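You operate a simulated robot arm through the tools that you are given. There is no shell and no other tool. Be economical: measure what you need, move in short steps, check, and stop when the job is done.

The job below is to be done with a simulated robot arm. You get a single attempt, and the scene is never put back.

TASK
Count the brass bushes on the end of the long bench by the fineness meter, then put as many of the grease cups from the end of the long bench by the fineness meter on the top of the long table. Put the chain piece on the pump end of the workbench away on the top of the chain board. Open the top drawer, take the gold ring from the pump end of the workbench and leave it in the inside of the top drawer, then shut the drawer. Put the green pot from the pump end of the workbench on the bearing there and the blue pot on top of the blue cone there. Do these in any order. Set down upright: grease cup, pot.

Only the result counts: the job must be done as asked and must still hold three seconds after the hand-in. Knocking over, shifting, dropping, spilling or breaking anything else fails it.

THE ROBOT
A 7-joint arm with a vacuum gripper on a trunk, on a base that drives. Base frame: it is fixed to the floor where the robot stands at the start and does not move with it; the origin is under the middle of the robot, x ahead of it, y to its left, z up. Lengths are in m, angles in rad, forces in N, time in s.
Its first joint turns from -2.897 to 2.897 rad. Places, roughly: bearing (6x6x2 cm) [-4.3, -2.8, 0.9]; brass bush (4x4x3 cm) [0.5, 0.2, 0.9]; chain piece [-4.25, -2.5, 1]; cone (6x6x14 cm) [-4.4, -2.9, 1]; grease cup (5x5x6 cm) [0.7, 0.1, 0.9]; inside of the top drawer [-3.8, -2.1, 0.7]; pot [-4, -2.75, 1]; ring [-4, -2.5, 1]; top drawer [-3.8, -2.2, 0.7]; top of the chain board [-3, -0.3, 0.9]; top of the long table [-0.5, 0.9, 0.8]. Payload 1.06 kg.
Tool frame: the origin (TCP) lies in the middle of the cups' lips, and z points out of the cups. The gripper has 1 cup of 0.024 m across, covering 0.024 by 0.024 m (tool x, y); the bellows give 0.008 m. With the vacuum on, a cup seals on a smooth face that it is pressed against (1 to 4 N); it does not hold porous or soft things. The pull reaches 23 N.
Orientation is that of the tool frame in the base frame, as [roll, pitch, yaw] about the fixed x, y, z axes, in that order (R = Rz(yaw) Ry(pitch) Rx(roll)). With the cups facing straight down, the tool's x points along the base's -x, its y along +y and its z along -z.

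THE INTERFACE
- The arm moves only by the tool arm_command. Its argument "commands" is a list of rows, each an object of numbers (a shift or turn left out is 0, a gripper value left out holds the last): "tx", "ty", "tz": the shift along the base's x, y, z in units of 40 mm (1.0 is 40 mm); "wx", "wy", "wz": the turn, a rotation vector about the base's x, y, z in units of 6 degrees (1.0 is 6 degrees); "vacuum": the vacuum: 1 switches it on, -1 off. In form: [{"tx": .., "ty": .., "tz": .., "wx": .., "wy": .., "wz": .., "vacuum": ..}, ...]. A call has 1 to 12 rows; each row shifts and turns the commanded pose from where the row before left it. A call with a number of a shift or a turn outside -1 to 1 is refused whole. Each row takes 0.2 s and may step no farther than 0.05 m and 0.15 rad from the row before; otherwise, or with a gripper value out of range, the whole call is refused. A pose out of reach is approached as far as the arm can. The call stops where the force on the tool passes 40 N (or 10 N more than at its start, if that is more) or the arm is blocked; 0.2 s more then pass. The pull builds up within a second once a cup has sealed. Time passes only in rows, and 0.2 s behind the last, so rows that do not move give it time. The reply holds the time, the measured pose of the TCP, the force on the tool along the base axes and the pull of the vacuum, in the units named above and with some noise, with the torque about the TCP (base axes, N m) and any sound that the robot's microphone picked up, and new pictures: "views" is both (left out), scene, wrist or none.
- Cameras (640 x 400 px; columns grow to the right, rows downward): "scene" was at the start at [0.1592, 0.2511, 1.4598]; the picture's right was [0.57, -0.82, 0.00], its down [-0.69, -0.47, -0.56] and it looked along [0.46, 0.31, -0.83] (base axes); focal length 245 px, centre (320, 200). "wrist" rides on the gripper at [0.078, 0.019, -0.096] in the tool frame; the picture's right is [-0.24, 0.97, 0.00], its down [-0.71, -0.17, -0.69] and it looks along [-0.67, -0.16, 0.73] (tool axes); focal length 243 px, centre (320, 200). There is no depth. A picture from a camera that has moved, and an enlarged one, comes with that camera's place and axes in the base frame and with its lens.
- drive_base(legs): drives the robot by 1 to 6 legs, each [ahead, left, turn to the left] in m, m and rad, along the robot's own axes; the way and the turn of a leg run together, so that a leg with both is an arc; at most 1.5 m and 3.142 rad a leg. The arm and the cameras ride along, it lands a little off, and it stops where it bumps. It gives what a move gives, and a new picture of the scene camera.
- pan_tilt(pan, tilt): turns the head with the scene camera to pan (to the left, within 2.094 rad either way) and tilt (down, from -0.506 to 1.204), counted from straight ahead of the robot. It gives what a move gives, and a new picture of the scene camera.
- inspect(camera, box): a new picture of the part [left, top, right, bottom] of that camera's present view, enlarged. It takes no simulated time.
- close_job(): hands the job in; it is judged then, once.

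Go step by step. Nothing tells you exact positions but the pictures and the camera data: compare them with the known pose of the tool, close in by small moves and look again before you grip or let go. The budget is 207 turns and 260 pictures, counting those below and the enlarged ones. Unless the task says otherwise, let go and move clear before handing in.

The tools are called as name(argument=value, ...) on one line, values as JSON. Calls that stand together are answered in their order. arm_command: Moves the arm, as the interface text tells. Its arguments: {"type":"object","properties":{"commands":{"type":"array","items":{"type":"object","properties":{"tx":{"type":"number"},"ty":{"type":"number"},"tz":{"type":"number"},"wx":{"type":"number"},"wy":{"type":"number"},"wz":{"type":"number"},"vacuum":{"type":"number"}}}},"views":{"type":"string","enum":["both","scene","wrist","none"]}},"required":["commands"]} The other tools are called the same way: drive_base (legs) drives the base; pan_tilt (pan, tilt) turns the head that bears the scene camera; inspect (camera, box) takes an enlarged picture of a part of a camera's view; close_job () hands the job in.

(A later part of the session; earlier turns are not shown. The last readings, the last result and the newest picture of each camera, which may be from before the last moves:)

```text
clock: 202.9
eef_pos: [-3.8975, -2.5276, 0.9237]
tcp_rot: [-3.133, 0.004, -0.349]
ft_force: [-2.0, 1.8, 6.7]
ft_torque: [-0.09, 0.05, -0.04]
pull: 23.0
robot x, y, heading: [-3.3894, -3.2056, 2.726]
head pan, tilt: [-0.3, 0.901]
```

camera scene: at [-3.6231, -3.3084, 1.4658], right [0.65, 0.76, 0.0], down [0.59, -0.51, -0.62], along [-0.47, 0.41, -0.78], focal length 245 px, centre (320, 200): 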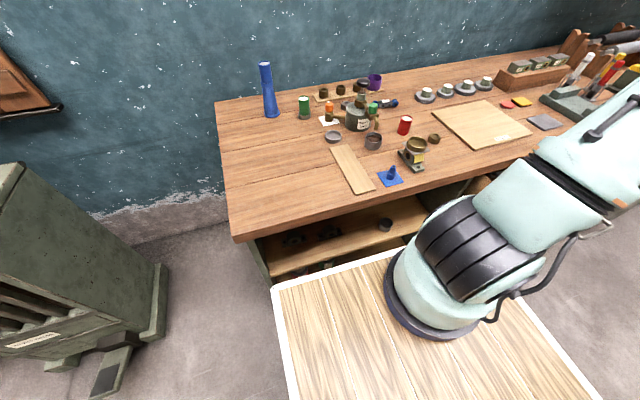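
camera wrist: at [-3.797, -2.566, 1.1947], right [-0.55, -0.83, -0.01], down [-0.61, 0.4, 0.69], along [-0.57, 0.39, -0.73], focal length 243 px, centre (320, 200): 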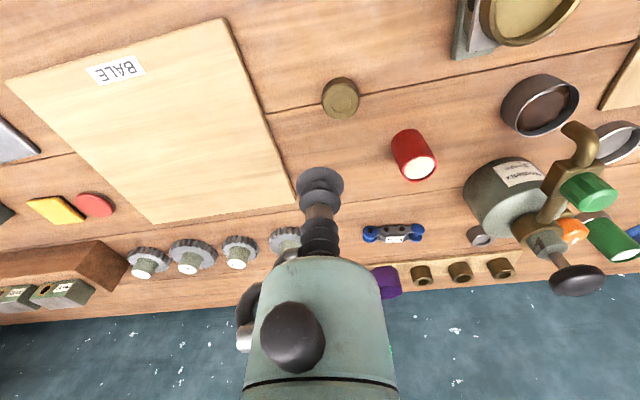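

Sealed. I lift the ring and carry it above the open drawer.

arm_command(commands=[{"tz": 0.2}, {"tz": 0.5}, {"tz": 0.9}, {"tz": 0.9}, {"tz": 0.9}, {"tz": 0.5}], views="none")

arm_command(commands=[{"tx": 0.95, "ty": 0.197}, {"tx": 0.95, "ty": 0.197}, {"tx": 0.95, "ty": 0.197}, {"tx": 0.95, "ty": 0.197}, {"tx": 0.95, "ty": 0.197}, {"tx": 0.95, "ty": 0.197}, {"tx": 0.95, "ty": 0.197}, {"tx": 0.95, "ty": 0.197}, {"tx": 0.95, "ty": 0.197}, {"tx": 0.95, "ty": 0.197}], views="both")

```text
clock: 204.3
eef_pos: [-3.8967, -2.5271, 1.0789]
tcp_rot: [-3.135, 0.001, -0.346]
ft_force: [0.1, 0.5, -1.6]
ft_torque: [0.03, -0.03, 0.04]
pull: 23.0
robot x, y, heading: [-3.3941, -3.2041, 2.729]
head pan, tilt: [-0.3, 0.901]
```

```text
clock: 206.5
eef_pos: [-3.5192, -2.4469, 1.0823]
tcp_rot: [-3.135, 0.002, -0.348]
ft_force: [-1.0, -0.8, -2.3]
ft_torque: [-0.02, -0.05, 0.01]
pull: 23.2
robot x, y, heading: [-3.3912, -3.2097, 2.725]
head pan, tilt: [-0.3, 0.901]
camera scene: at [-3.6237, -3.3086, 1.4657], right [0.65, 0.76, 0.0], down [0.59, -0.51, -0.62], along [-0.47, 0.41, -0.78], focal length 245 px, centre (320, 200)
camera wrist: at [-3.4513, -2.4914, 1.1763], right [-0.55, -0.83, -0.01], down [-0.61, 0.4, 0.69], along [-0.57, 0.38, -0.73], focal length 243 px, centre (320, 200)
```

scene: 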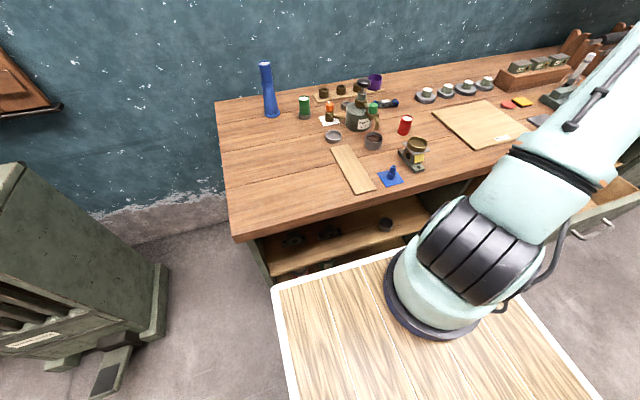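
wrist: 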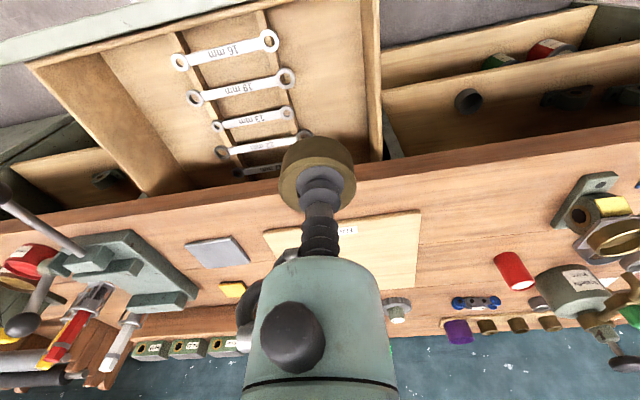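

The ring is over the free strip, but the gripper's side boxes (±8 cm) would foul the drawer front at this opening. I'll set the ring down on free bench nearby, pull the drawer further open, and then come back.

arm_command(commands=[{"tx": -0.99, "ty": -0.286}, {"tx": -0.99, "ty": -0.286}, {"tx": -0.99, "ty": -0.286}, {"tx": -0.99, "ty": -0.286}, {"tx": -0.99, "ty": -0.286}, {"tx": -0.99, "ty": -0.286}, {"tx": -0.99, "ty": -0.286}, {"tz": -0.9}, {"tz": -0.9}, {"tz": -0.9}, {"tz": -0.7}], views="wrist")

```text
clock: 208.9
eef_pos: [-3.7965, -2.5278, 0.9428]
tcp_rot: [-3.133, 0.004, -0.347]
ft_force: [0.5, -0.3, -1.6]
ft_torque: [0.01, 0.05, 0.0]
pull: 23.3
robot x, y, heading: [-3.3905, -3.2067, 2.722]
head pan, tilt: [-0.3, 0.901]
camera wrist: at [-3.7286, -2.5723, 1.038], right [-0.55, -0.83, -0.01], down [-0.61, 0.4, 0.69], along [-0.57, 0.38, -0.73], focal length 243 px, centre (320, 200)
```

wrist: 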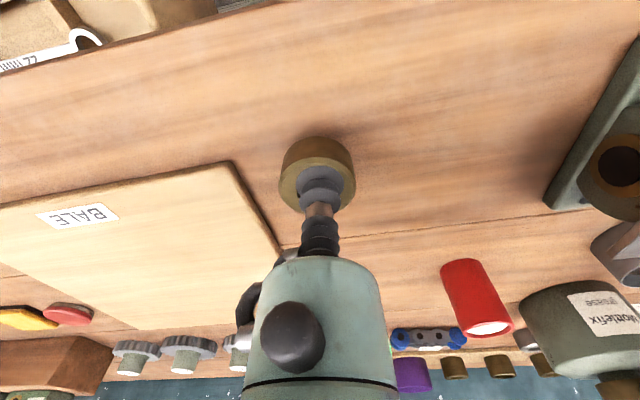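

Free wood below. Setting down.

arm_command(commands=[{"tz": -0.25}, {"tz": -0.12}, {"tz": -0.06}, {}], views="none")

arm_command(commands=[{"tz": -0.04}, {"tz": -0.04}, {}], views="none")

```text
clock: 209.9
eef_pos: [-3.7957, -2.5281, 0.9257]
tcp_rot: [-3.135, 0.001, -0.348]
ft_force: [-0.4, -0.2, -2.1]
ft_torque: [-0.01, 0.01, -0.01]
pull: 23.1
robot x, y, heading: [-3.3921, -3.2059, 2.727]
head pan, tilt: [-0.3, 0.901]
```

```text
clock: 210.7
eef_pos: [-3.7952, -2.5276, 0.9237]
tcp_rot: [-3.131, 0.003, -0.347]
ft_force: [-0.8, 1.8, 12.7]
ft_torque: [-0.04, 0.03, -0.01]
pull: 23.0
robot x, y, heading: [-3.3926, -3.207, 2.727]
head pan, tilt: [-0.3, 0.901]
```

arm_command(commands=[{"vacuum": -1}, {}, {}, {"tz": 0.1}, {"tz": 0.4}, {"tz": 0.9}, {"tz": 0.9}, {"tz": 0.9}, {"tz": 0.9}], views="none")

arm_command(commands=[{"tx": 1.0}, {"tx": 1.0}, {"tx": 1.0}, {"tx": 1.0}, {"tx": 1.0}, {"tx": 1.0}, {"tx": 1.0}, {"tx": 1.0}, {"tx": 1.0}, {"tx": 1.0, "ty": 0.12, "tz": 0.2}], views="none")

arm_command(commands=[{"wx": 0.405, "wy": 0.914}, {"wx": 0.405, "wy": 0.914}, {"wx": 0.405, "wy": 0.914}, {"wx": 0.405, "wy": 0.914}, {"wx": 0.405, "wy": 0.914}, {"wx": 0.405, "wy": 0.914}, {"wx": 0.405, "wy": 0.914}, {"wx": 0.405, "wy": 0.914}, {"wx": 0.405, "wy": 0.914}, {"wx": 0.405, "wy": 0.914}, {"wx": 0.405, "wy": 0.914}, {"wx": 0.405, "wy": 0.914}], views="wrist")

```text
clock: 212.7
eef_pos: [-3.795, -2.5293, 1.0877]
tcp_rot: [-3.135, 0.003, -0.349]
ft_force: [-0.1, 0.2, -0.1]
ft_torque: [-0.02, -0.02, -0.03]
pull: 0.1
robot x, y, heading: [-3.393, -3.2085, 2.73]
head pan, tilt: [-0.3, 0.901]
```

```text
clock: 214.9
eef_pos: [-3.3939, -2.5235, 1.0965]
tcp_rot: [-3.135, 0.002, -0.347]
ft_force: [0.3, 0.2, -0.2]
ft_torque: [0.02, -0.03, 0.02]
pull: 0.0
robot x, y, heading: [-3.3877, -3.2079, 2.726]
head pan, tilt: [-0.3, 0.901]
```

```text
clock: 217.5
eef_pos: [-3.3961, -2.5237, 1.0961]
tcp_rot: [-2.92, 1.252, -0.192]
ft_force: [0.1, -0.2, -0.8]
ft_torque: [-0.04, 0.0, -0.01]
pull: 0.0
robot x, y, heading: [-3.3878, -3.2087, 2.724]
head pan, tilt: [-0.3, 0.901]
camera wrist: at [-3.2949, -2.5822, 1.0491], right [-0.45, -0.88, 0.16], down [0.44, -0.07, 0.89], along [-0.77, 0.47, 0.42], focal length 243 px, centre (320, 200)
```

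wrist: 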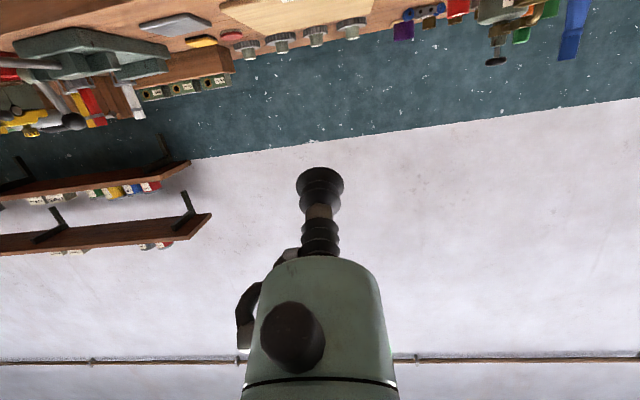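

arm_command(commands=[{"wx": 0.405, "wy": 0.914}, {"wx": 0.405, "wy": 0.914}, {"wx": 0.405, "wy": 0.914}, {"tz": -0.9}, {"tz": -0.9}, {"tz": -0.9}, {"tz": -0.9}, {"tz": -0.9}, {"tz": -0.9}, {"tz": -0.9}, {"tz": -0.9}, {"tz": -0.9}], views="wrist")

```text
clock: 220.1
eef_pos: [-3.3953, -2.5232, 0.7719]
tcp_rot: [-1.564, 1.501, 1.154]
ft_force: [-0.7, -0.5, 0.0]
ft_torque: [-0.01, -0.02, -0.01]
pull: 0.1
robot x, y, heading: [-3.3927, -3.205, 2.728]
head pan, tilt: [-0.3, 0.901]
camera wrist: at [-3.313, -2.5737, 0.6913], right [-0.41, -0.9, 0.17], down [0.67, -0.17, 0.72], along [-0.62, 0.4, 0.68], focal length 243 px, centre (320, 200)
```

wrist: 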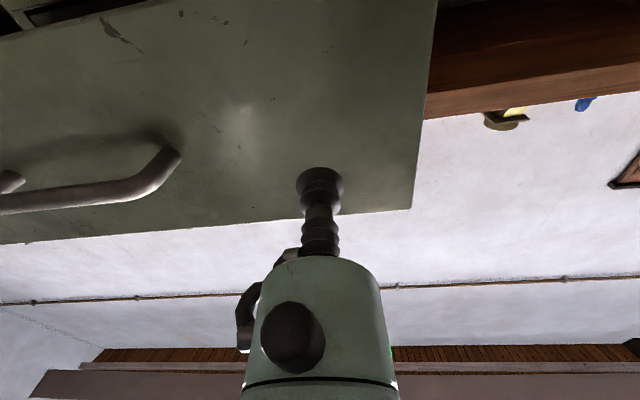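

arm_command(commands=[{"tx": -0.4, "ty": 0.18, "vacuum": 1}, {"tx": -0.3, "ty": 0.135}, {"tx": -0.15, "ty": 0.068}, {"tx": -0.1, "ty": 0.045}, {"tx": -0.1, "ty": 0.045}, {}], views="none")

arm_command(commands=[{"tx": -0.08, "ty": 0.036}, {"tx": -0.08, "ty": 0.036}, {}], views="none")

```text
clock: 221.5
eef_pos: [-3.4374, -2.5031, 0.7704]
tcp_rot: [-1.553, 1.502, 1.165]
ft_force: [0.0, -0.4, -0.1]
ft_torque: [0.02, -0.02, 0.0]
pull: 0.0
robot x, y, heading: [-3.3904, -3.2026, 2.729]
head pan, tilt: [-0.3, 0.901]
```

```text
clock: 222.3
eef_pos: [-3.4444, -2.5018, 0.7715]
tcp_rot: [-1.553, 1.501, 1.164]
ft_force: [1.3, 3.3, 1.8]
ft_torque: [0.02, 0.01, 0.17]
pull: 23.3
robot x, y, heading: [-3.393, -3.208, 2.727]
head pan, tilt: [-0.3, 0.901]
```

Sealed again. Pulling another ~0.13 m.

arm_command(commands=[{"tx": 0.3, "ty": -0.133}, {"tx": 0.3, "ty": -0.133}, {"tx": 0.3, "ty": -0.133}, {"tx": 0.3, "ty": -0.133}, {"tx": 0.3, "ty": -0.133}, {"tx": 0.3, "ty": -0.133}, {"tx": 0.3, "ty": -0.133}, {"tx": 0.3, "ty": -0.133}, {"tx": 0.3, "ty": -0.133}, {"tx": 0.3, "ty": -0.133}], views="none")

```text
clock: 224.5
eef_pos: [-3.322, -2.5549, 0.7715]
tcp_rot: [-1.561, 1.503, 1.154]
ft_force: [0.3, 0.9, 1.2]
ft_torque: [0.02, 0.02, 0.0]
pull: 0.1
robot x, y, heading: [-3.3914, -3.2101, 2.733]
head pan, tilt: [-0.3, 0.901]
```

The seal broke, probably at the drawer's end stop. I look where the drawer is.

arm_command(commands=[{"vacuum": -1}], views="wrist")

```text
clock: 224.9
eef_pos: [-3.3239, -2.5564, 0.7714]
tcp_rot: [-1.555, 1.504, 1.16]
ft_force: [-0.2, 0.0, -0.8]
ft_torque: [0.04, 0.0, -0.01]
pull: 0.1
robot x, y, heading: [-3.3882, -3.2058, 2.73]
head pan, tilt: [-0.3, 0.901]
camera wrist: at [-3.2409, -2.6059, 0.6913], right [-0.41, -0.9, 0.17], down [0.68, -0.17, 0.72], along [-0.62, 0.4, 0.68], focal length 243 px, centre (320, 200)
```

wrist: 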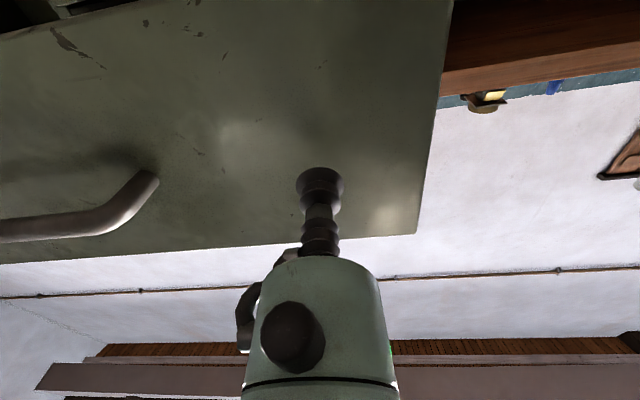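

The drawer is at its stop, open ~0.37 m, which is enough. I rise, turn the tool down and fetch the ring again.

arm_command(commands=[{"tx": 0.3, "ty": -0.13}, {"tz": 0.9}, {"tz": 0.9}, {"tz": 0.9}, {"tz": 0.9}, {"tz": 0.9}, {"tz": 0.9}, {"tz": 0.9}, {"tz": 0.9}, {"tz": 0.9}], views="none")

arm_command(commands=[{"wx": -0.405, "wy": -0.914}, {"wx": -0.405, "wy": -0.914}, {"wx": -0.405, "wy": -0.914}, {"wx": -0.405, "wy": -0.914}, {"wx": -0.405, "wy": -0.914}, {"wx": -0.405, "wy": -0.914}, {"wx": -0.405, "wy": -0.914}, {"wx": -0.405, "wy": -0.914}, {"wx": -0.405, "wy": -0.914}, {"wx": -0.405, "wy": -0.914}, {"wx": -0.405, "wy": -0.914}, {"wx": -0.405, "wy": -0.914}], views="none")

arm_command(commands=[{"wx": -0.405, "wy": -0.914}, {"wx": -0.405, "wy": -0.914}, {"wx": -0.4, "wy": -0.9}, {"tx": -1.0}, {"tx": -1.0}, {"tx": -1.0}], views="wrist")

```text
clock: 227.1
eef_pos: [-3.3108, -2.5605, 1.0956]
tcp_rot: [-1.557, 1.501, 1.161]
ft_force: [0.4, 0.7, -0.1]
ft_torque: [-0.05, 0.01, 0.02]
pull: 0.0
robot x, y, heading: [-3.3937, -3.2051, 2.727]
head pan, tilt: [-0.3, 0.901]
```

```text
clock: 229.7
eef_pos: [-3.3105, -2.5601, 1.0957]
tcp_rot: [-3.111, 0.313, -0.346]
ft_force: [0.6, -0.3, 0.6]
ft_torque: [0.0, -0.02, 0.0]
pull: 0.0
robot x, y, heading: [-3.3905, -3.2061, 2.725]
head pan, tilt: [-0.3, 0.901]
```

```text
clock: 231.1
eef_pos: [-3.4294, -2.5596, 1.0938]
tcp_rot: [-3.133, 0.003, -0.351]
ft_force: [-0.2, 0.9, -0.8]
ft_torque: [0.01, 0.04, 0.0]
pull: 0.0
robot x, y, heading: [-3.3901, -3.2091, 2.73]
head pan, tilt: [-0.3, 0.901]
camera wrist: at [-3.3615, -2.6045, 1.1888], right [-0.55, -0.83, -0.01], down [-0.61, 0.4, 0.69], along [-0.57, 0.39, -0.73], focal length 243 px, centre (320, 200)
```

wrist: 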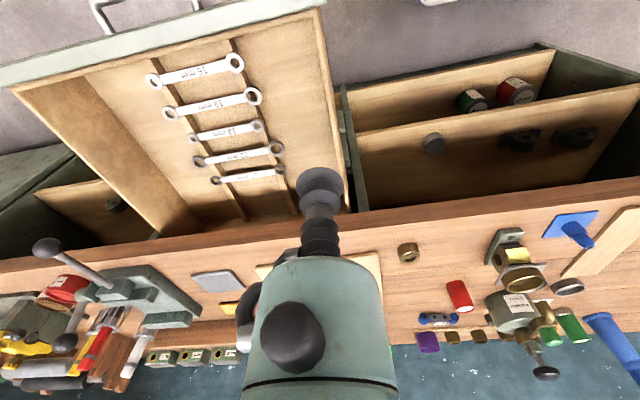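

The drawer's free strip is clear at (−3.481, −2.465). Now over to the ring at (−3.7955, −2.528).

arm_command(commands=[{"tx": -0.915, "ty": 0.079}, {"tx": -0.915, "ty": 0.079}, {"tx": -0.915, "ty": 0.079}, {"tx": -0.915, "ty": 0.079}, {"tx": -0.915, "ty": 0.079}, {"tx": -0.915, "ty": 0.079}, {"tx": -0.915, "ty": 0.079}, {"tx": -0.915, "ty": 0.079}, {"tx": -0.915, "ty": 0.079}, {"tx": -0.915, "ty": 0.079}, {"tz": -0.9}, {"tz": -0.9}], views="none")

arm_command(commands=[{"tz": -0.9}, {"tz": -0.9, "vacuum": 1}, {"tz": -0.3}], views="none")

inspect(camera="wrist", box=[270, 100, 370, 210])

```text
clock: 233.7
eef_pos: [-3.796, -2.5296, 1.0245]
tcp_rot: [-3.133, 0.003, -0.347]
ft_force: [1.1, -0.3, 0.7]
ft_torque: [-0.01, 0.01, -0.01]
pull: 0.0
robot x, y, heading: [-3.3908, -3.2112, 2.729]
head pan, tilt: [-0.3, 0.901]
```

```text
clock: 234.5
eef_pos: [-3.7969, -2.5269, 0.9398]
tcp_rot: [-3.132, 0.004, -0.348]
ft_force: [0.0, 0.1, 0.8]
ft_torque: [0.02, 0.02, 0.0]
pull: 0.0
robot x, y, heading: [-3.3918, -3.206, 2.73]
head pan, tilt: [-0.3, 0.901]
```

```text
3.64 times, centred on (320, 155) of wrist
camera zoom: at [-3.7287, -2.5721, 1.0342], right [-0.55, -0.83, -0.01], down [-0.61, 0.4, 0.69], along [-0.57, 0.39, -0.72], focal length 882 px, centre (320, 364)
```

zoom: 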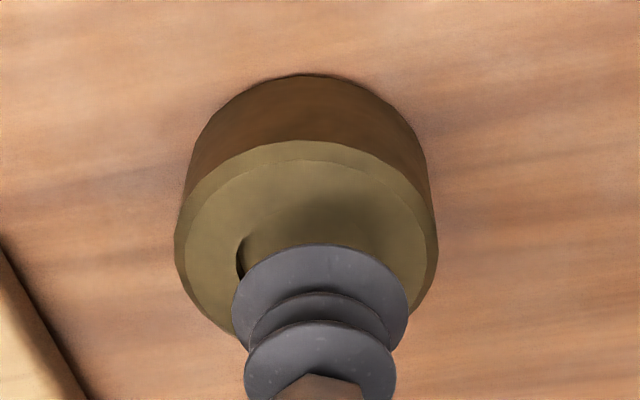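

arm_command(commands=[{"tx": 0.018, "ty": 0.026, "tz": -0.15}, {"tz": -0.12}, {"tz": -0.08}, {}, {}], views="none")

```text
clock: 235.7
eef_pos: [-3.7956, -2.5275, 0.9258]
tcp_rot: [-3.135, 0.003, -0.348]
ft_force: [0.1, -0.7, 0.4]
ft_torque: [-0.06, 0.04, -0.02]
pull: 23.1
robot x, y, heading: [-3.3951, -3.203, 2.729]
head pan, tilt: [-0.3, 0.901]
```

Sealed. Lift and carry to the drawer.

arm_command(commands=[{"tz": 0.2}, {"tz": 0.7}, {"tz": 0.95}, {"tz": 0.95}, {"tx": 0.98, "ty": 0.196}, {"tx": 0.98, "ty": 0.196}, {"tx": 0.98, "ty": 0.196}, {"tx": 0.98, "ty": 0.196}, {"tx": 0.98, "ty": 0.196}, {"tx": 0.98, "ty": 0.196}, {"tx": 0.98, "ty": 0.196}, {"tx": 0.98, "ty": 0.196}], views="none")

arm_command(commands=[{"tz": -0.9}, {"tz": -0.9}, {"tz": -0.9}, {"tz": -0.8}], views="both")

```text
clock: 238.3
eef_pos: [-3.4848, -2.4628, 1.0361]
tcp_rot: [-3.133, 0.003, -0.348]
ft_force: [-1.1, -0.7, -1.7]
ft_torque: [-0.04, -0.03, 0.0]
pull: 23.1
robot x, y, heading: [-3.3934, -3.209, 2.725]
head pan, tilt: [-0.3, 0.901]
```

```text
clock: 239.3
eef_pos: [-3.4825, -2.4649, 0.896]
tcp_rot: [-3.131, 0.005, -0.349]
ft_force: [-0.5, 0.1, -2.0]
ft_torque: [0.0, -0.02, -0.05]
pull: 23.1
robot x, y, heading: [-3.3894, -3.2091, 2.728]
head pan, tilt: [-0.3, 0.901]
camera scene: at [-3.6233, -3.3087, 1.4657], right [0.65, 0.76, 0.0], down [0.59, -0.51, -0.62], along [-0.47, 0.41, -0.78], focal length 245 px, centre (320, 200)
camera wrist: at [-3.4143, -2.5095, 0.9904], right [-0.55, -0.83, -0.01], down [-0.61, 0.4, 0.69], along [-0.57, 0.39, -0.72], focal length 243 px, centre (320, 200)
```

scene: 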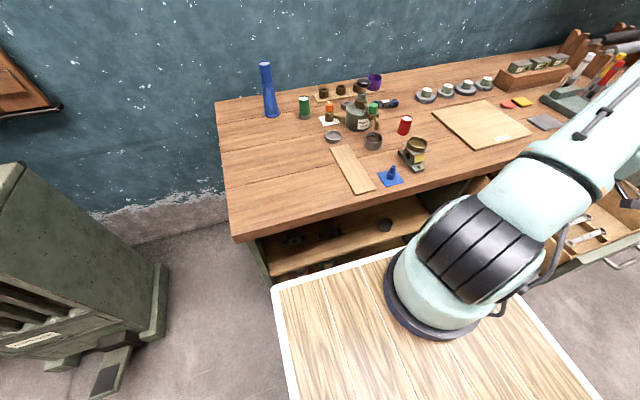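
wrist: 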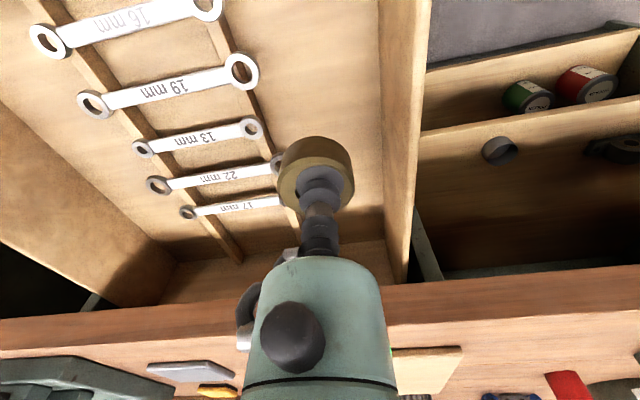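

The landing spot is clear between wrench and wall. I shift 7 mm away from the wall and lower further.

arm_command(commands=[{"tx": 0.07, "ty": 0.16, "tz": -0.5}, {"tz": -0.6}, {"tz": -0.6}, {"tz": -0.6}], views="wrist")

```text
clock: 240.3
eef_pos: [-3.4781, -2.4584, 0.805]
tcp_rot: [-3.132, 0.004, -0.346]
ft_force: [-0.3, 1.0, -2.0]
ft_torque: [-0.04, 0.0, 0.0]
pull: 22.5
robot x, y, heading: [-3.3933, -3.2099, 2.724]
head pan, tilt: [-0.3, 0.901]
camera wrist: at [-3.4105, -2.5032, 0.8995], right [-0.55, -0.83, -0.01], down [-0.61, 0.4, 0.69], along [-0.57, 0.39, -0.72], focal length 243 px, centre (320, 200)
```

wrist: 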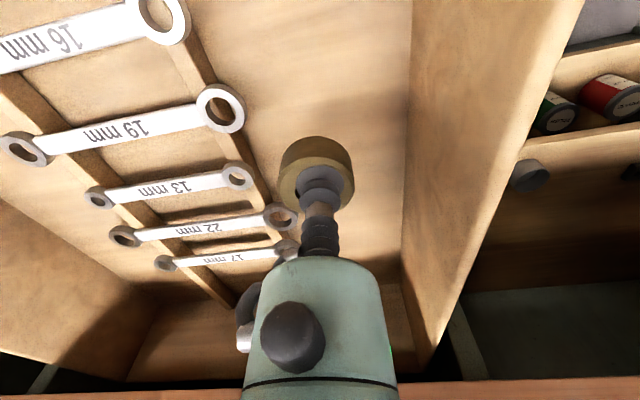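

arm_command(commands=[{"tz": -0.4}, {"tz": -0.4}, {"tz": -0.25}], views="wrist")

```text
clock: 241.1
eef_pos: [-3.4802, -2.4579, 0.7644]
tcp_rot: [-3.132, 0.004, -0.348]
ft_force: [0.6, -1.3, -1.8]
ft_torque: [-0.01, 0.01, -0.02]
pull: 22.9
robot x, y, heading: [-3.3912, -3.2053, 2.731]
head pan, tilt: [-0.3, 0.901]
camera wrist: at [-3.4117, -2.5028, 0.8582], right [-0.55, -0.83, -0.01], down [-0.61, 0.4, 0.69], along [-0.57, 0.38, -0.73], focal length 243 px, centre (320, 200)
```

wrist: 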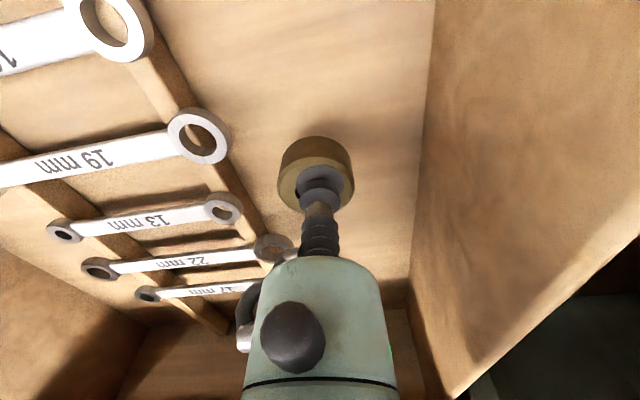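

arm_command(commands=[{"tz": -0.15}, {"tz": -0.15}, {"tz": -0.1}, {}], views="none")

arm_command(commands=[{"tz": -0.1}, {"tz": -0.1}, {}], views="none")

inspect(camera="wrist", box=[240, 60, 440, 260])

```text
clock: 242.1
eef_pos: [-3.4803, -2.4586, 0.7483]
tcp_rot: [-3.133, 0.005, -0.346]
ft_force: [0.4, -0.1, -2.2]
ft_torque: [0.01, -0.02, 0.05]
pull: 22.7
robot x, y, heading: [-3.3905, -3.2059, 2.726]
head pan, tilt: [-0.3, 0.901]
```

```text
clock: 242.9
eef_pos: [-3.481, -2.4582, 0.7402]
tcp_rot: [-3.135, 0.003, -0.349]
ft_force: [0.6, -0.1, -1.0]
ft_torque: [-0.01, 0.01, 0.02]
pull: 22.4
robot x, y, heading: [-3.3957, -3.2055, 2.728]
head pan, tilt: [-0.3, 0.901]
```

```text
2.00 times, centred on (340, 160) of wrist
camera zoom: at [-3.4123, -2.5026, 0.8342], right [-0.55, -0.83, -0.01], down [-0.61, 0.4, 0.69], along [-0.57, 0.39, -0.72], focal length 485 px, centre (280, 280)
```

zoom: 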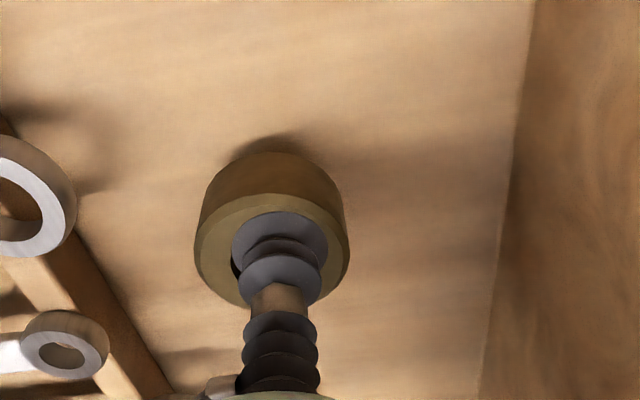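

arm_command(commands=[{"tz": -0.08}, {"tz": -0.08}, {}], views="none")

arm_command(commands=[{"tz": -0.07}, {"tz": -0.07}, {}], views="none")

```text
clock: 243.7
eef_pos: [-3.4805, -2.4591, 0.7321]
tcp_rot: [-3.134, 0.002, -0.349]
ft_force: [-0.1, 0.3, -1.7]
ft_torque: [-0.02, -0.02, -0.05]
pull: 23.2
robot x, y, heading: [-3.3929, -3.2085, 2.73]
head pan, tilt: [-0.3, 0.901]
```

```text
clock: 244.5
eef_pos: [-3.4796, -2.4594, 0.7258]
tcp_rot: [-3.134, 0.004, -0.349]
ft_force: [-0.4, 0.6, -2.5]
ft_torque: [-0.03, -0.01, -0.01]
pull: 23.0
robot x, y, heading: [-3.3891, -3.2081, 2.73]
head pan, tilt: [-0.3, 0.901]
```

arm_command(commands=[{"tz": -0.07}, {"tz": -0.07}, {}], views="none")

inspect(camera="wrist", box=[240, 60, 440, 260])

```text
clock: 245.3
eef_pos: [-3.4816, -2.4568, 0.7223]
tcp_rot: [-3.131, 0.004, -0.349]
ft_force: [0.6, 3.1, 13.9]
ft_torque: [-0.03, 0.01, -0.04]
pull: 23.2
robot x, y, heading: [-3.3903, -3.2103, 2.729]
head pan, tilt: [-0.3, 0.901]
```

```text
2.00 times, centred on (340, 160) of wrist
camera zoom: at [-3.4125, -2.5026, 0.8172], right [-0.55, -0.83, -0.01], down [-0.61, 0.4, 0.69], along [-0.57, 0.39, -0.72], focal length 485 px, centre (280, 280)
```

zoom: 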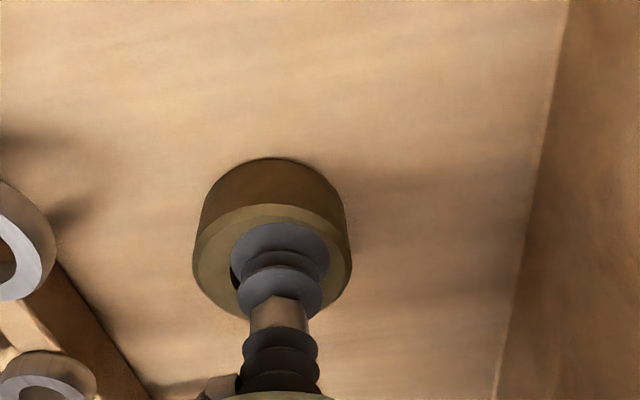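

The ring rests on the drawer floor. Release and rise straight up.

arm_command(commands=[{"vacuum": -1}, {}, {}, {"tz": 0.1}, {"tz": 0.3}, {"tz": 0.8}, {"tz": 0.9}, {"tz": 0.9}, {"tz": 0.9}, {"tz": 0.9}, {"tz": 0.9}], views="none")

arm_command(commands=[{"tz": 0.9}, {"tz": 0.9}, {"tz": 0.9}], views="wrist")

```text
clock: 247.7
eef_pos: [-3.4786, -2.4596, 0.9484]
tcp_rot: [-3.135, 0.005, -0.348]
ft_force: [0.3, 0.2, -0.2]
ft_torque: [-0.02, 0.0, 0.03]
pull: 0.1
robot x, y, heading: [-3.3909, -3.2045, 2.729]
head pan, tilt: [-0.3, 0.901]
```

```text
clock: 248.5
eef_pos: [-3.4794, -2.4601, 1.0575]
tcp_rot: [-3.135, 0.004, -0.349]
ft_force: [0.9, 0.2, -0.4]
ft_torque: [-0.02, -0.01, -0.03]
pull: 0.0
robot x, y, heading: [-3.3908, -3.2065, 2.729]
head pan, tilt: [-0.3, 0.901]
camera wrist: at [-3.4111, -2.5038, 1.1523], right [-0.55, -0.83, -0.01], down [-0.61, 0.4, 0.69], along [-0.57, 0.38, -0.73], focal length 243 px, centre (320, 200)
```

wrist: 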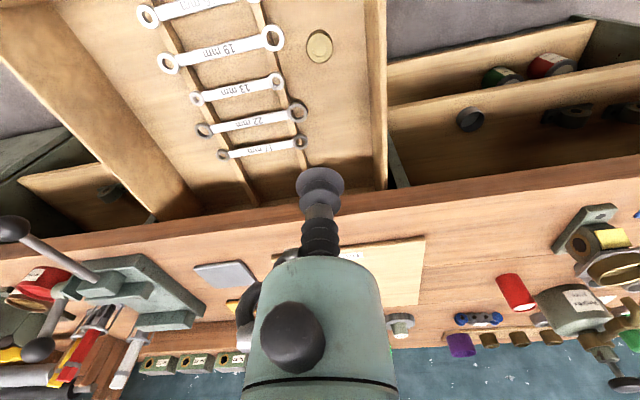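

The ring lies in the drawer. Now to shut it: I move in front, turn the tool horizontal and push the face.

arm_command(commands=[{"tx": 0.85, "ty": -0.5, "tz": 0.2}, {"tx": 0.85, "ty": -0.5, "tz": 0.2}, {"tx": 0.85, "ty": -0.5, "tz": 0.2}, {"tx": 0.85, "ty": -0.5, "tz": 0.2}, {"tx": 0.9, "ty": -0.5, "tz": 0.2}, {"wx": 0.405, "wy": 0.914}, {"wx": 0.405, "wy": 0.914}, {"wx": 0.405, "wy": 0.914}, {"wx": 0.405, "wy": 0.914}, {"wx": 0.405, "wy": 0.914}, {"wx": 0.405, "wy": 0.914}, {"wx": 0.405, "wy": 0.914}], views="none")

arm_command(commands=[{"wx": 0.405, "wy": 0.914}, {"wx": 0.405, "wy": 0.914}, {"wx": 0.405, "wy": 0.914}, {"wx": 0.405, "wy": 0.914}, {"wx": 0.405, "wy": 0.914}, {"wx": 0.405, "wy": 0.914}, {"wx": 0.405, "wy": 0.914}, {"wx": 0.405, "wy": 0.914}, {"tz": -0.9}, {"tz": -0.9}, {"tz": -0.9}, {"tz": -0.9}], views="none")

arm_command(commands=[{"tz": -0.9}, {"tz": -0.9}, {"tz": -0.9}, {"tz": -0.9}], views="wrist")

```text
clock: 251.1
eef_pos: [-3.3093, -2.5581, 1.0988]
tcp_rot: [-3.072, 0.734, -0.324]
ft_force: [0.2, 0.6, -0.8]
ft_torque: [0.01, 0.0, 0.01]
pull: 0.1
robot x, y, heading: [-3.3924, -3.2086, 2.724]
head pan, tilt: [-0.3, 0.901]
```

```text
clock: 253.7
eef_pos: [-3.3097, -2.5586, 0.9544]
tcp_rot: [-1.536, 1.5, 1.18]
ft_force: [-1.0, -0.1, 0.3]
ft_torque: [0.0, -0.01, 0.0]
pull: 0.1
robot x, y, heading: [-3.3895, -3.2085, 2.729]
head pan, tilt: [-0.3, 0.901]
```

```text
clock: 254.7
eef_pos: [-3.3081, -2.5584, 0.8107]
tcp_rot: [-1.537, 1.5, 1.178]
ft_force: [-0.8, -0.4, 0.6]
ft_torque: [0.01, 0.03, 0.0]
pull: 0.0
robot x, y, heading: [-3.3904, -3.2044, 2.726]
head pan, tilt: [-0.3, 0.901]
camera wrist: at [-3.2268, -2.609, 0.7308], right [-0.41, -0.9, 0.17], down [0.68, -0.17, 0.72], along [-0.62, 0.4, 0.68], focal length 243 px, centre (320, 200)
```

wrist: 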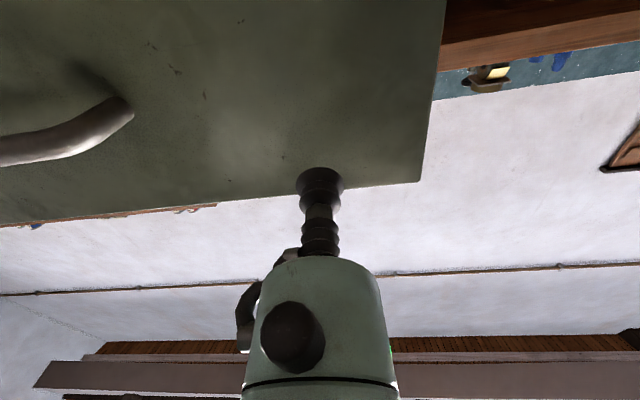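

arm_command(commands=[{"tz": -0.9}, {"tx": -0.4, "ty": 0.18}, {"tx": -0.4, "ty": 0.18}, {"tx": -0.3, "ty": 0.135}, {"tx": -0.3, "ty": 0.135}, {"tx": -0.3, "ty": 0.135}, {"tx": -0.3, "ty": 0.135}, {"tx": -0.3, "ty": 0.135}, {"tx": -0.3, "ty": 0.135}, {"tx": -0.3, "ty": 0.135}], views="wrist")

```text
clock: 256.9
eef_pos: [-3.4257, -2.5061, 0.7733]
tcp_rot: [-1.539, 1.501, 1.177]
ft_force: [-1.0, 0.5, 0.4]
ft_torque: [0.05, -0.01, 0.0]
pull: 0.0
robot x, y, heading: [-3.3935, -3.2015, 2.732]
head pan, tilt: [-0.3, 0.901]
camera wrist: at [-3.3433, -2.5569, 0.6941], right [-0.41, -0.9, 0.17], down [0.68, -0.17, 0.72], along [-0.62, 0.4, 0.68], focal length 243 px, centre (320, 200)
```

wrist: 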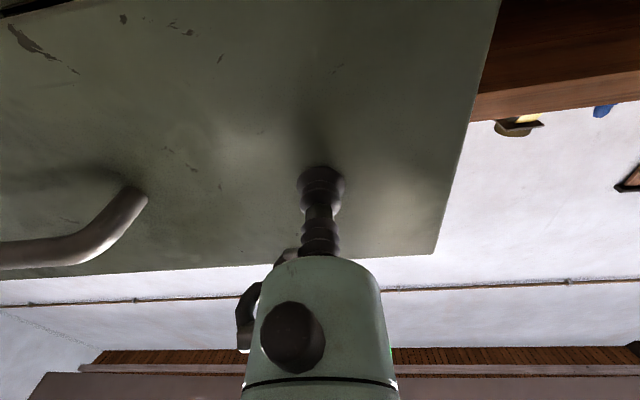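

The drawer moves easily. Pushing on.

arm_command(commands=[{"tx": -0.4, "ty": 0.18}, {"tx": -0.4, "ty": 0.18}, {"tx": -0.4, "ty": 0.18}, {"tx": -0.4, "ty": 0.18}, {"tx": -0.4, "ty": 0.18}, {"tx": -0.4, "ty": 0.18}, {"tx": -0.4, "ty": 0.18}, {"tx": -0.4, "ty": 0.18}, {"tx": -0.4, "ty": 0.18}, {"tx": -0.4, "ty": 0.18}, {"tx": -0.4, "ty": 0.18}, {"tx": -0.4, "ty": 0.18}], views="none")

arm_command(commands=[{"tx": -0.3, "ty": 0.135}, {"tx": -0.3, "ty": 0.135}, {"tx": -0.3, "ty": 0.135}], views="wrist")

```text
clock: 259.5
eef_pos: [-3.6166, -2.418, 0.7737]
tcp_rot: [-1.534, 1.5, 1.182]
ft_force: [0.2, 0.9, -0.1]
ft_torque: [0.0, -0.02, -0.03]
pull: 0.1
robot x, y, heading: [-3.393, -3.207, 2.728]
head pan, tilt: [-0.3, 0.901]
```

```text
clock: 260.3
eef_pos: [-3.6529, -2.4033, 0.7746]
tcp_rot: [-1.534, 1.501, 1.184]
ft_force: [-0.4, 0.0, -0.1]
ft_torque: [-0.01, 0.02, 0.02]
pull: 0.1
robot x, y, heading: [-3.3877, -3.205, 2.731]
head pan, tilt: [-0.3, 0.901]
camera wrist: at [-3.57, -2.4535, 0.6937], right [-0.41, -0.9, 0.17], down [0.68, -0.17, 0.72], along [-0.61, 0.4, 0.68], focal length 243 px, centre (320, 200)
```

wrist: 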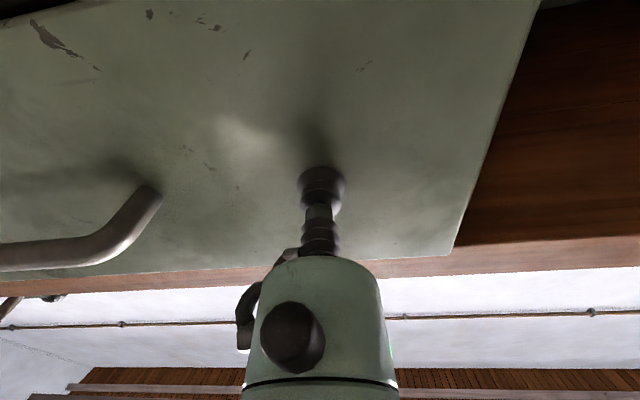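

arm_command(commands=[{"tx": -0.2, "ty": 0.09}, {"tx": -0.15, "ty": 0.068}, {"tx": -0.1, "ty": 0.045}, {"tx": -0.1, "ty": 0.045}, {}], views="none")

arm_command(commands=[{"tx": -0.1, "ty": 0.045}, {"tx": -0.1, "ty": 0.045}, {}], views="wrist")

```text
clock: 261.5
eef_pos: [-3.674, -2.3926, 0.7724]
tcp_rot: [-1.531, 1.502, 1.185]
ft_force: [3.0, -1.6, -0.1]
ft_torque: [-0.04, 0.03, -0.01]
pull: 0.0
robot x, y, heading: [-3.3875, -3.2037, 2.724]
head pan, tilt: [-0.3, 0.901]
```

```text
clock: 262.3
eef_pos: [-3.6785, -2.3903, 0.7733]
tcp_rot: [-1.543, 1.499, 1.171]
ft_force: [24.9, -16.1, 5.5]
ft_torque: [0.01, -0.16, -0.07]
pull: 0.1
robot x, y, heading: [-3.3912, -3.2058, 2.727]
head pan, tilt: [-0.3, 0.901]
camera wrist: at [-3.5973, -2.4409, 0.6931], right [-0.41, -0.9, 0.17], down [0.68, -0.17, 0.72], along [-0.61, 0.4, 0.68], focal length 243 px, centre (320, 200)
```

wrist: 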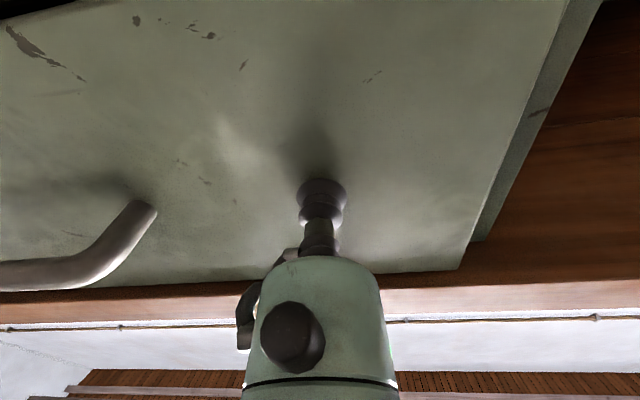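

The drawer is shut (30 N at the same position as at the start). I back off, rise, turn the tool down.

arm_command(commands=[{"tx": 0.3, "ty": -0.13}, {"tx": 0.9, "ty": -0.4}, {"tx": 0.9, "ty": -0.4}, {"tx": 0.9, "ty": -0.4}, {"tx": 0.9, "ty": -0.4}, {"tx": 0.9, "ty": -0.4}, {"tx": 0.9, "ty": -0.4}, {"tz": 0.9}, {"tz": 0.9}, {"tz": 0.9}, {"tz": 0.9}, {"tz": 0.9}], views="none")

arm_command(commands=[{"tz": 0.9}, {"tz": 0.9}, {"tz": 0.9}, {"tz": 0.9}, {"wx": -0.405, "wy": -0.914}, {"wx": -0.405, "wy": -0.914}, {"wx": -0.405, "wy": -0.914}, {"wx": -0.405, "wy": -0.914}, {"wx": -0.405, "wy": -0.914}, {"wx": -0.405, "wy": -0.914}, {"wx": -0.405, "wy": -0.914}, {"wx": -0.405, "wy": -0.914}], views="none")

arm_command(commands=[{"wx": -0.405, "wy": -0.914}, {"wx": -0.405, "wy": -0.914}, {"wx": -0.405, "wy": -0.914}, {"wx": -0.405, "wy": -0.914}, {"wx": -0.405, "wy": -0.914}, {"wx": -0.405, "wy": -0.914}, {"wx": -0.4, "wy": -0.9}], views="wrist")

```text
clock: 264.9
eef_pos: [-3.4569, -2.489, 0.9559]
tcp_rot: [-1.536, 1.503, 1.185]
ft_force: [0.7, 0.0, 1.1]
ft_torque: [-0.04, -0.01, -0.01]
pull: 0.1
robot x, y, heading: [-3.3951, -3.2059, 2.727]
head pan, tilt: [-0.3, 0.901]
```

```text
clock: 267.5
eef_pos: [-3.4527, -2.4914, 1.0974]
tcp_rot: [-3.072, 0.733, -0.326]
ft_force: [0.3, 0.4, -0.9]
ft_torque: [-0.02, -0.04, 0.02]
pull: 0.2
robot x, y, heading: [-3.3966, -3.2046, 2.727]
head pan, tilt: [-0.3, 0.901]
```

```text
clock: 269.1
eef_pos: [-3.4544, -2.4897, 1.0992]
tcp_rot: [-3.133, 0.004, -0.349]
ft_force: [0.1, -0.7, -0.1]
ft_torque: [0.01, 0.03, -0.01]
pull: 0.0
robot x, y, heading: [-3.3924, -3.2085, 2.73]
head pan, tilt: [-0.3, 0.901]
camera wrist: at [-3.3854, -2.5356, 1.193], right [-0.55, -0.83, -0.01], down [-0.61, 0.4, 0.69], along [-0.57, 0.39, -0.73], focal length 243 px, centre (320, 200)
```

wrist: 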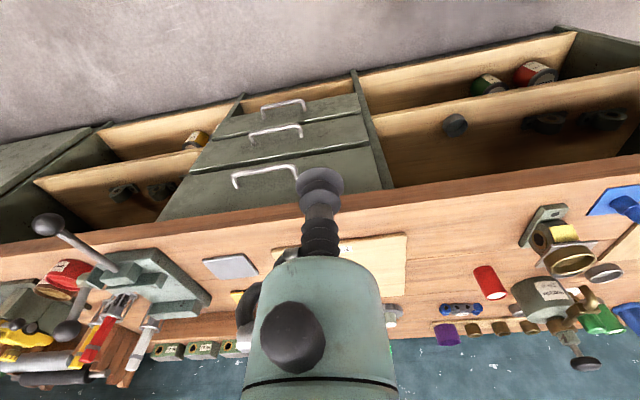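

The drawer is closed. Next the chain piece; I bring the arm over the bench, shift the base right 0.3 m and 4 cm ahead.

arm_command(commands=[{"tx": -0.961, "ty": -0.361}, {"tx": -0.961, "ty": -0.361}, {"tx": -0.961, "ty": -0.361}, {"tx": -0.961, "ty": -0.361}, {"tx": -0.961, "ty": -0.361}, {"tx": -0.961, "ty": -0.361}, {"tx": -0.961, "ty": -0.361}, {"tx": -0.961, "ty": -0.361}, {"tx": -0.961, "ty": -0.361}], views="none")

drive_base(legs=[[0, -0.3, 0], [0.04, 0, 0]])

```text
clock: 271.1
eef_pos: [-3.8005, -2.6207, 1.0971]
tcp_rot: [-3.135, 0.006, -0.35]
ft_force: [0.7, -0.1, 0.8]
ft_torque: [0.0, 0.01, -0.01]
pull: 0.0
robot x, y, heading: [-3.3909, -3.208, 2.732]
head pan, tilt: [-0.3, 0.901]
```

```text
clock: 273.6
eef_pos: [-3.7168, -2.3272, 1.0979]
tcp_rot: [-3.135, 0.006, -0.35]
ft_force: [0.0, 0.0, -0.4]
ft_torque: [-0.01, 0.04, -0.01]
pull: 0.1
robot x, y, heading: [-3.3072, -2.9146, 2.73]
head pan, tilt: [-0.3, 0.901]
camera scene: at [-3.5392, -3.0153, 1.4657], right [0.66, 0.76, 0.0], down [0.59, -0.51, -0.62], along [-0.47, 0.41, -0.78], focal length 245 px, centre (320, 200)
```

scene: 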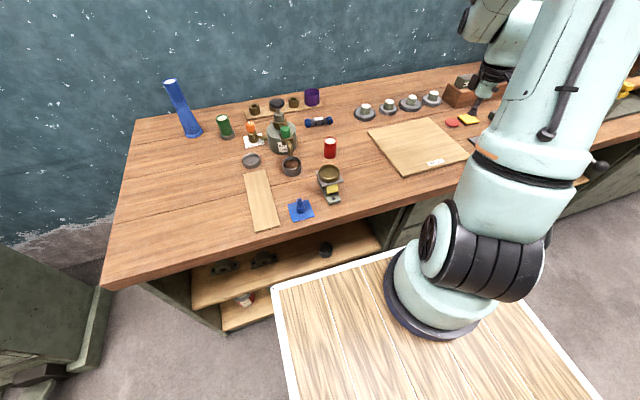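

arm_command(commands=[{"tx": -0.9, "ty": -0.3}, {"tx": -0.9, "ty": -0.3}, {"tx": -0.9, "ty": -0.3}, {"tx": -0.9, "ty": -0.3}, {"tx": -0.9, "ty": -0.3}, {"tx": -0.9, "ty": -0.3}, {"tx": -0.9, "ty": -0.3}, {"tx": -0.9, "ty": -0.3}, {"tx": -0.9, "ty": -0.3}, {"tx": -0.9, "ty": -0.3}, {"tx": -0.9, "ty": -0.3}, {"tx": -0.9, "ty": -0.3, "tz": -0.5}], views="wrist")

inspect(camera="wrist", box=[250, 30, 390, 150])

```text
clock: 276.2
eef_pos: [-4.147, -2.4715, 1.0764]
tcp_rot: [-3.132, 0.004, -0.351]
ft_force: [0.8, -0.4, -0.3]
ft_torque: [0.01, 0.01, 0.0]
pull: 0.1
robot x, y, heading: [-3.3042, -2.9108, 2.727]
head pan, tilt: [-0.3, 0.901]
camera wrist: at [-4.0789, -2.5166, 1.1717], right [-0.55, -0.83, -0.01], down [-0.6, 0.4, 0.69], along [-0.57, 0.39, -0.72], focal length 243 px, centre (320, 200)
```

wrist: 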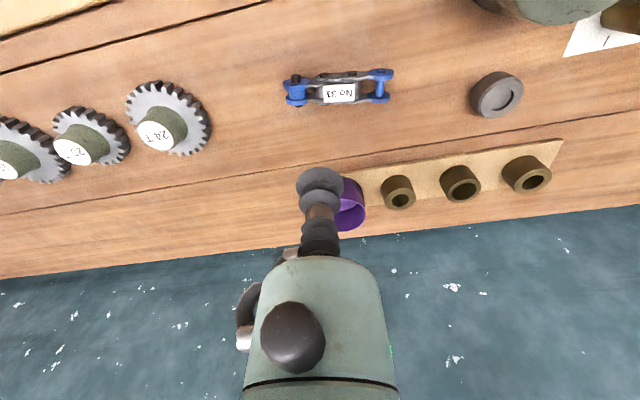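

```text
3.33 times, centred on (320, 90) of wrist
camera zoom: at [-4.0789, -2.5166, 1.1717], right [-0.55, -0.83, -0.01], down [-0.6, 0.4, 0.69], along [-0.57, 0.39, -0.72], focal length 809 px, centre (320, 567)
```

zoom: 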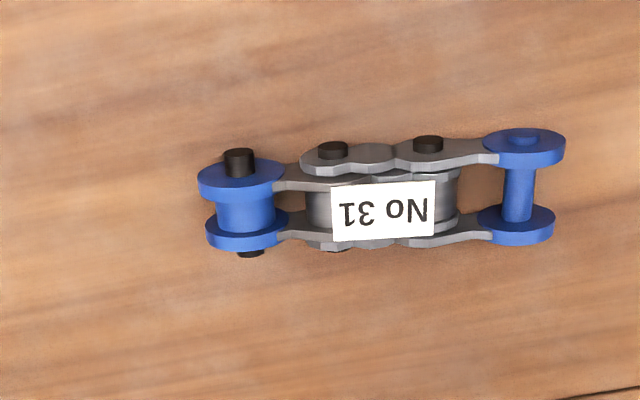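

The chain's "No 31" label plate is a flat top face of ~3 × 2 cm centred near (−4.163, −2.480). I approach it.

arm_command(commands=[{"tx": -0.4, "ty": -0.21, "tz": -0.7}, {"tz": -0.9}, {"tz": -0.9}, {"tz": -0.75}], views="none")

inspect(camera="wrist", box=[260, 90, 380, 220])

inspect(camera="scene", box=[290, 95, 350, 145])

```text
clock: 277.2
eef_pos: [-4.1659, -2.4792, 0.9487]
tcp_rot: [-3.134, 0.006, -0.348]
ft_force: [-0.5, 0.0, 0.8]
ft_torque: [0.02, 0.0, -0.04]
pull: 0.1
robot x, y, heading: [-3.3058, -2.919, 2.725]
head pan, tilt: [-0.3, 0.901]
```

```text
3.08 times, centred on (320, 155) of wrist
camera zoom: at [-4.0964, -2.5238, 1.0427], right [-0.55, -0.83, -0.01], down [-0.61, 0.4, 0.69], along [-0.57, 0.39, -0.72], focal length 746 px, centre (320, 338)
```

zoom: 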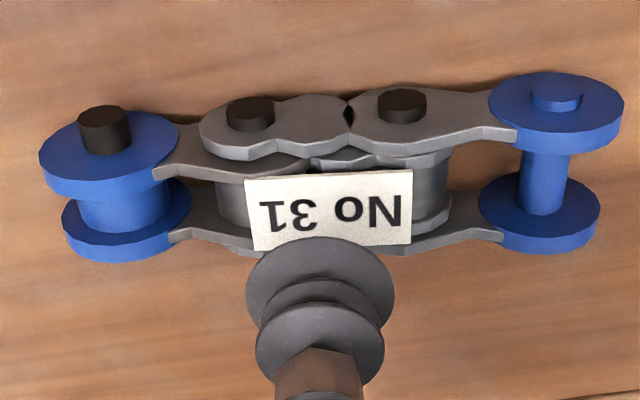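

```text
8.00 times, centred on (320, 120) of scene
camera zoom: at [-3.5389, -3.0155, 1.4658], right [0.66, 0.76, 0.0], down [0.59, -0.51, -0.62], along [-0.47, 0.41, -0.78], focal length 1957 px, centre (320, 840)
```

zoom: 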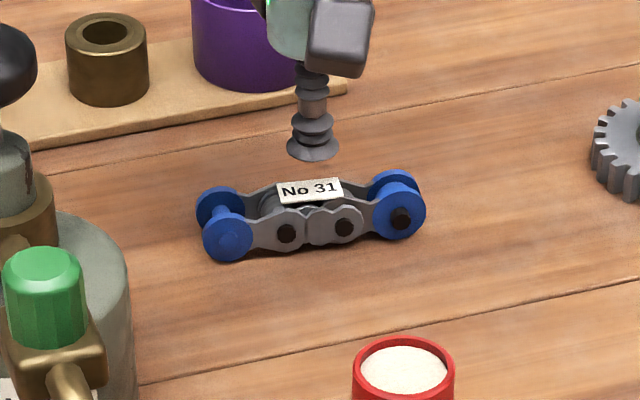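

The label lies ~8 mm nearer the robot than my tool (label z≈0.93). I correct and look again.

arm_command(commands=[{"tx": 0.16, "ty": -0.12}, {"tz": -0.1}, {}], views="none")

inspect(camera="wrist", box=[260, 90, 380, 220])

inspect(camera="scene", box=[290, 95, 350, 145])

```text
clock: 278.0
eef_pos: [-4.158, -2.4849, 0.9437]
tcp_rot: [-3.134, 0.006, -0.349]
ft_force: [0.9, 0.1, 0.2]
ft_torque: [0.02, 0.03, -0.01]
pull: 0.0
robot x, y, heading: [-3.3054, -2.9123, 2.731]
head pan, tilt: [-0.3, 0.901]
```

```text
3.08 times, centred on (320, 155) of wrist
camera zoom: at [-4.0896, -2.5291, 1.0382], right [-0.55, -0.83, -0.01], down [-0.61, 0.4, 0.69], along [-0.57, 0.39, -0.72], focal length 746 px, centre (320, 338)
```

zoom: 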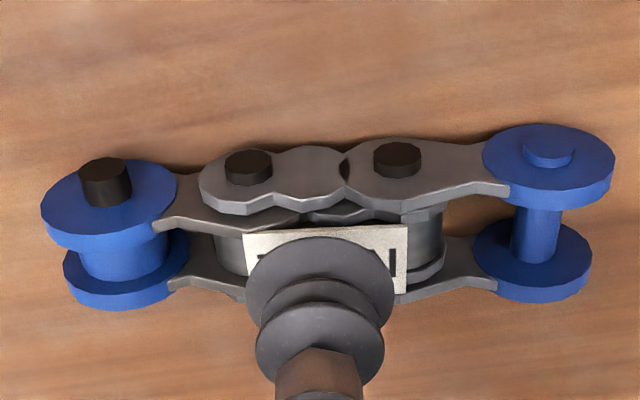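

```text
8.00 times, centred on (320, 120) of scene
camera zoom: at [-3.5392, -3.0154, 1.4657], right [0.66, 0.76, 0.0], down [0.59, -0.51, -0.62], along [-0.47, 0.41, -0.78], focal length 1957 px, centre (320, 840)
```

zoom: 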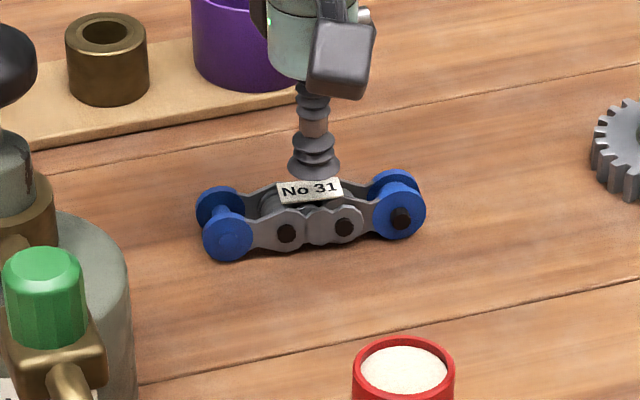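

Consistent now: directly above the label. Vacuum on and down.

arm_command(commands=[{"tz": -0.15, "vacuum": 1}, {"tz": -0.08}, {"tz": -0.05}, {}, {}], views="none")

arm_command(commands=[{"tz": -0.05}, {"tz": -0.05}, {}, {}], views="none")

```text
clock: 279.2
eef_pos: [-4.1583, -2.4848, 0.932]
tcp_rot: [-3.135, 0.005, -0.347]
ft_force: [0.2, -0.3, -0.6]
ft_torque: [-0.01, 0.04, -0.01]
pull: 0.1
robot x, y, heading: [-3.3075, -2.9133, 2.727]
head pan, tilt: [-0.3, 0.901]
```

```text
clock: 280.2
eef_pos: [-4.1596, -2.4848, 0.9279]
tcp_rot: [-3.134, 0.004, -0.348]
ft_force: [-0.9, -0.7, 0.4]
ft_torque: [0.01, 0.04, 0.0]
pull: 0.1
robot x, y, heading: [-3.3054, -2.9126, 2.727]
head pan, tilt: [-0.3, 0.901]
```

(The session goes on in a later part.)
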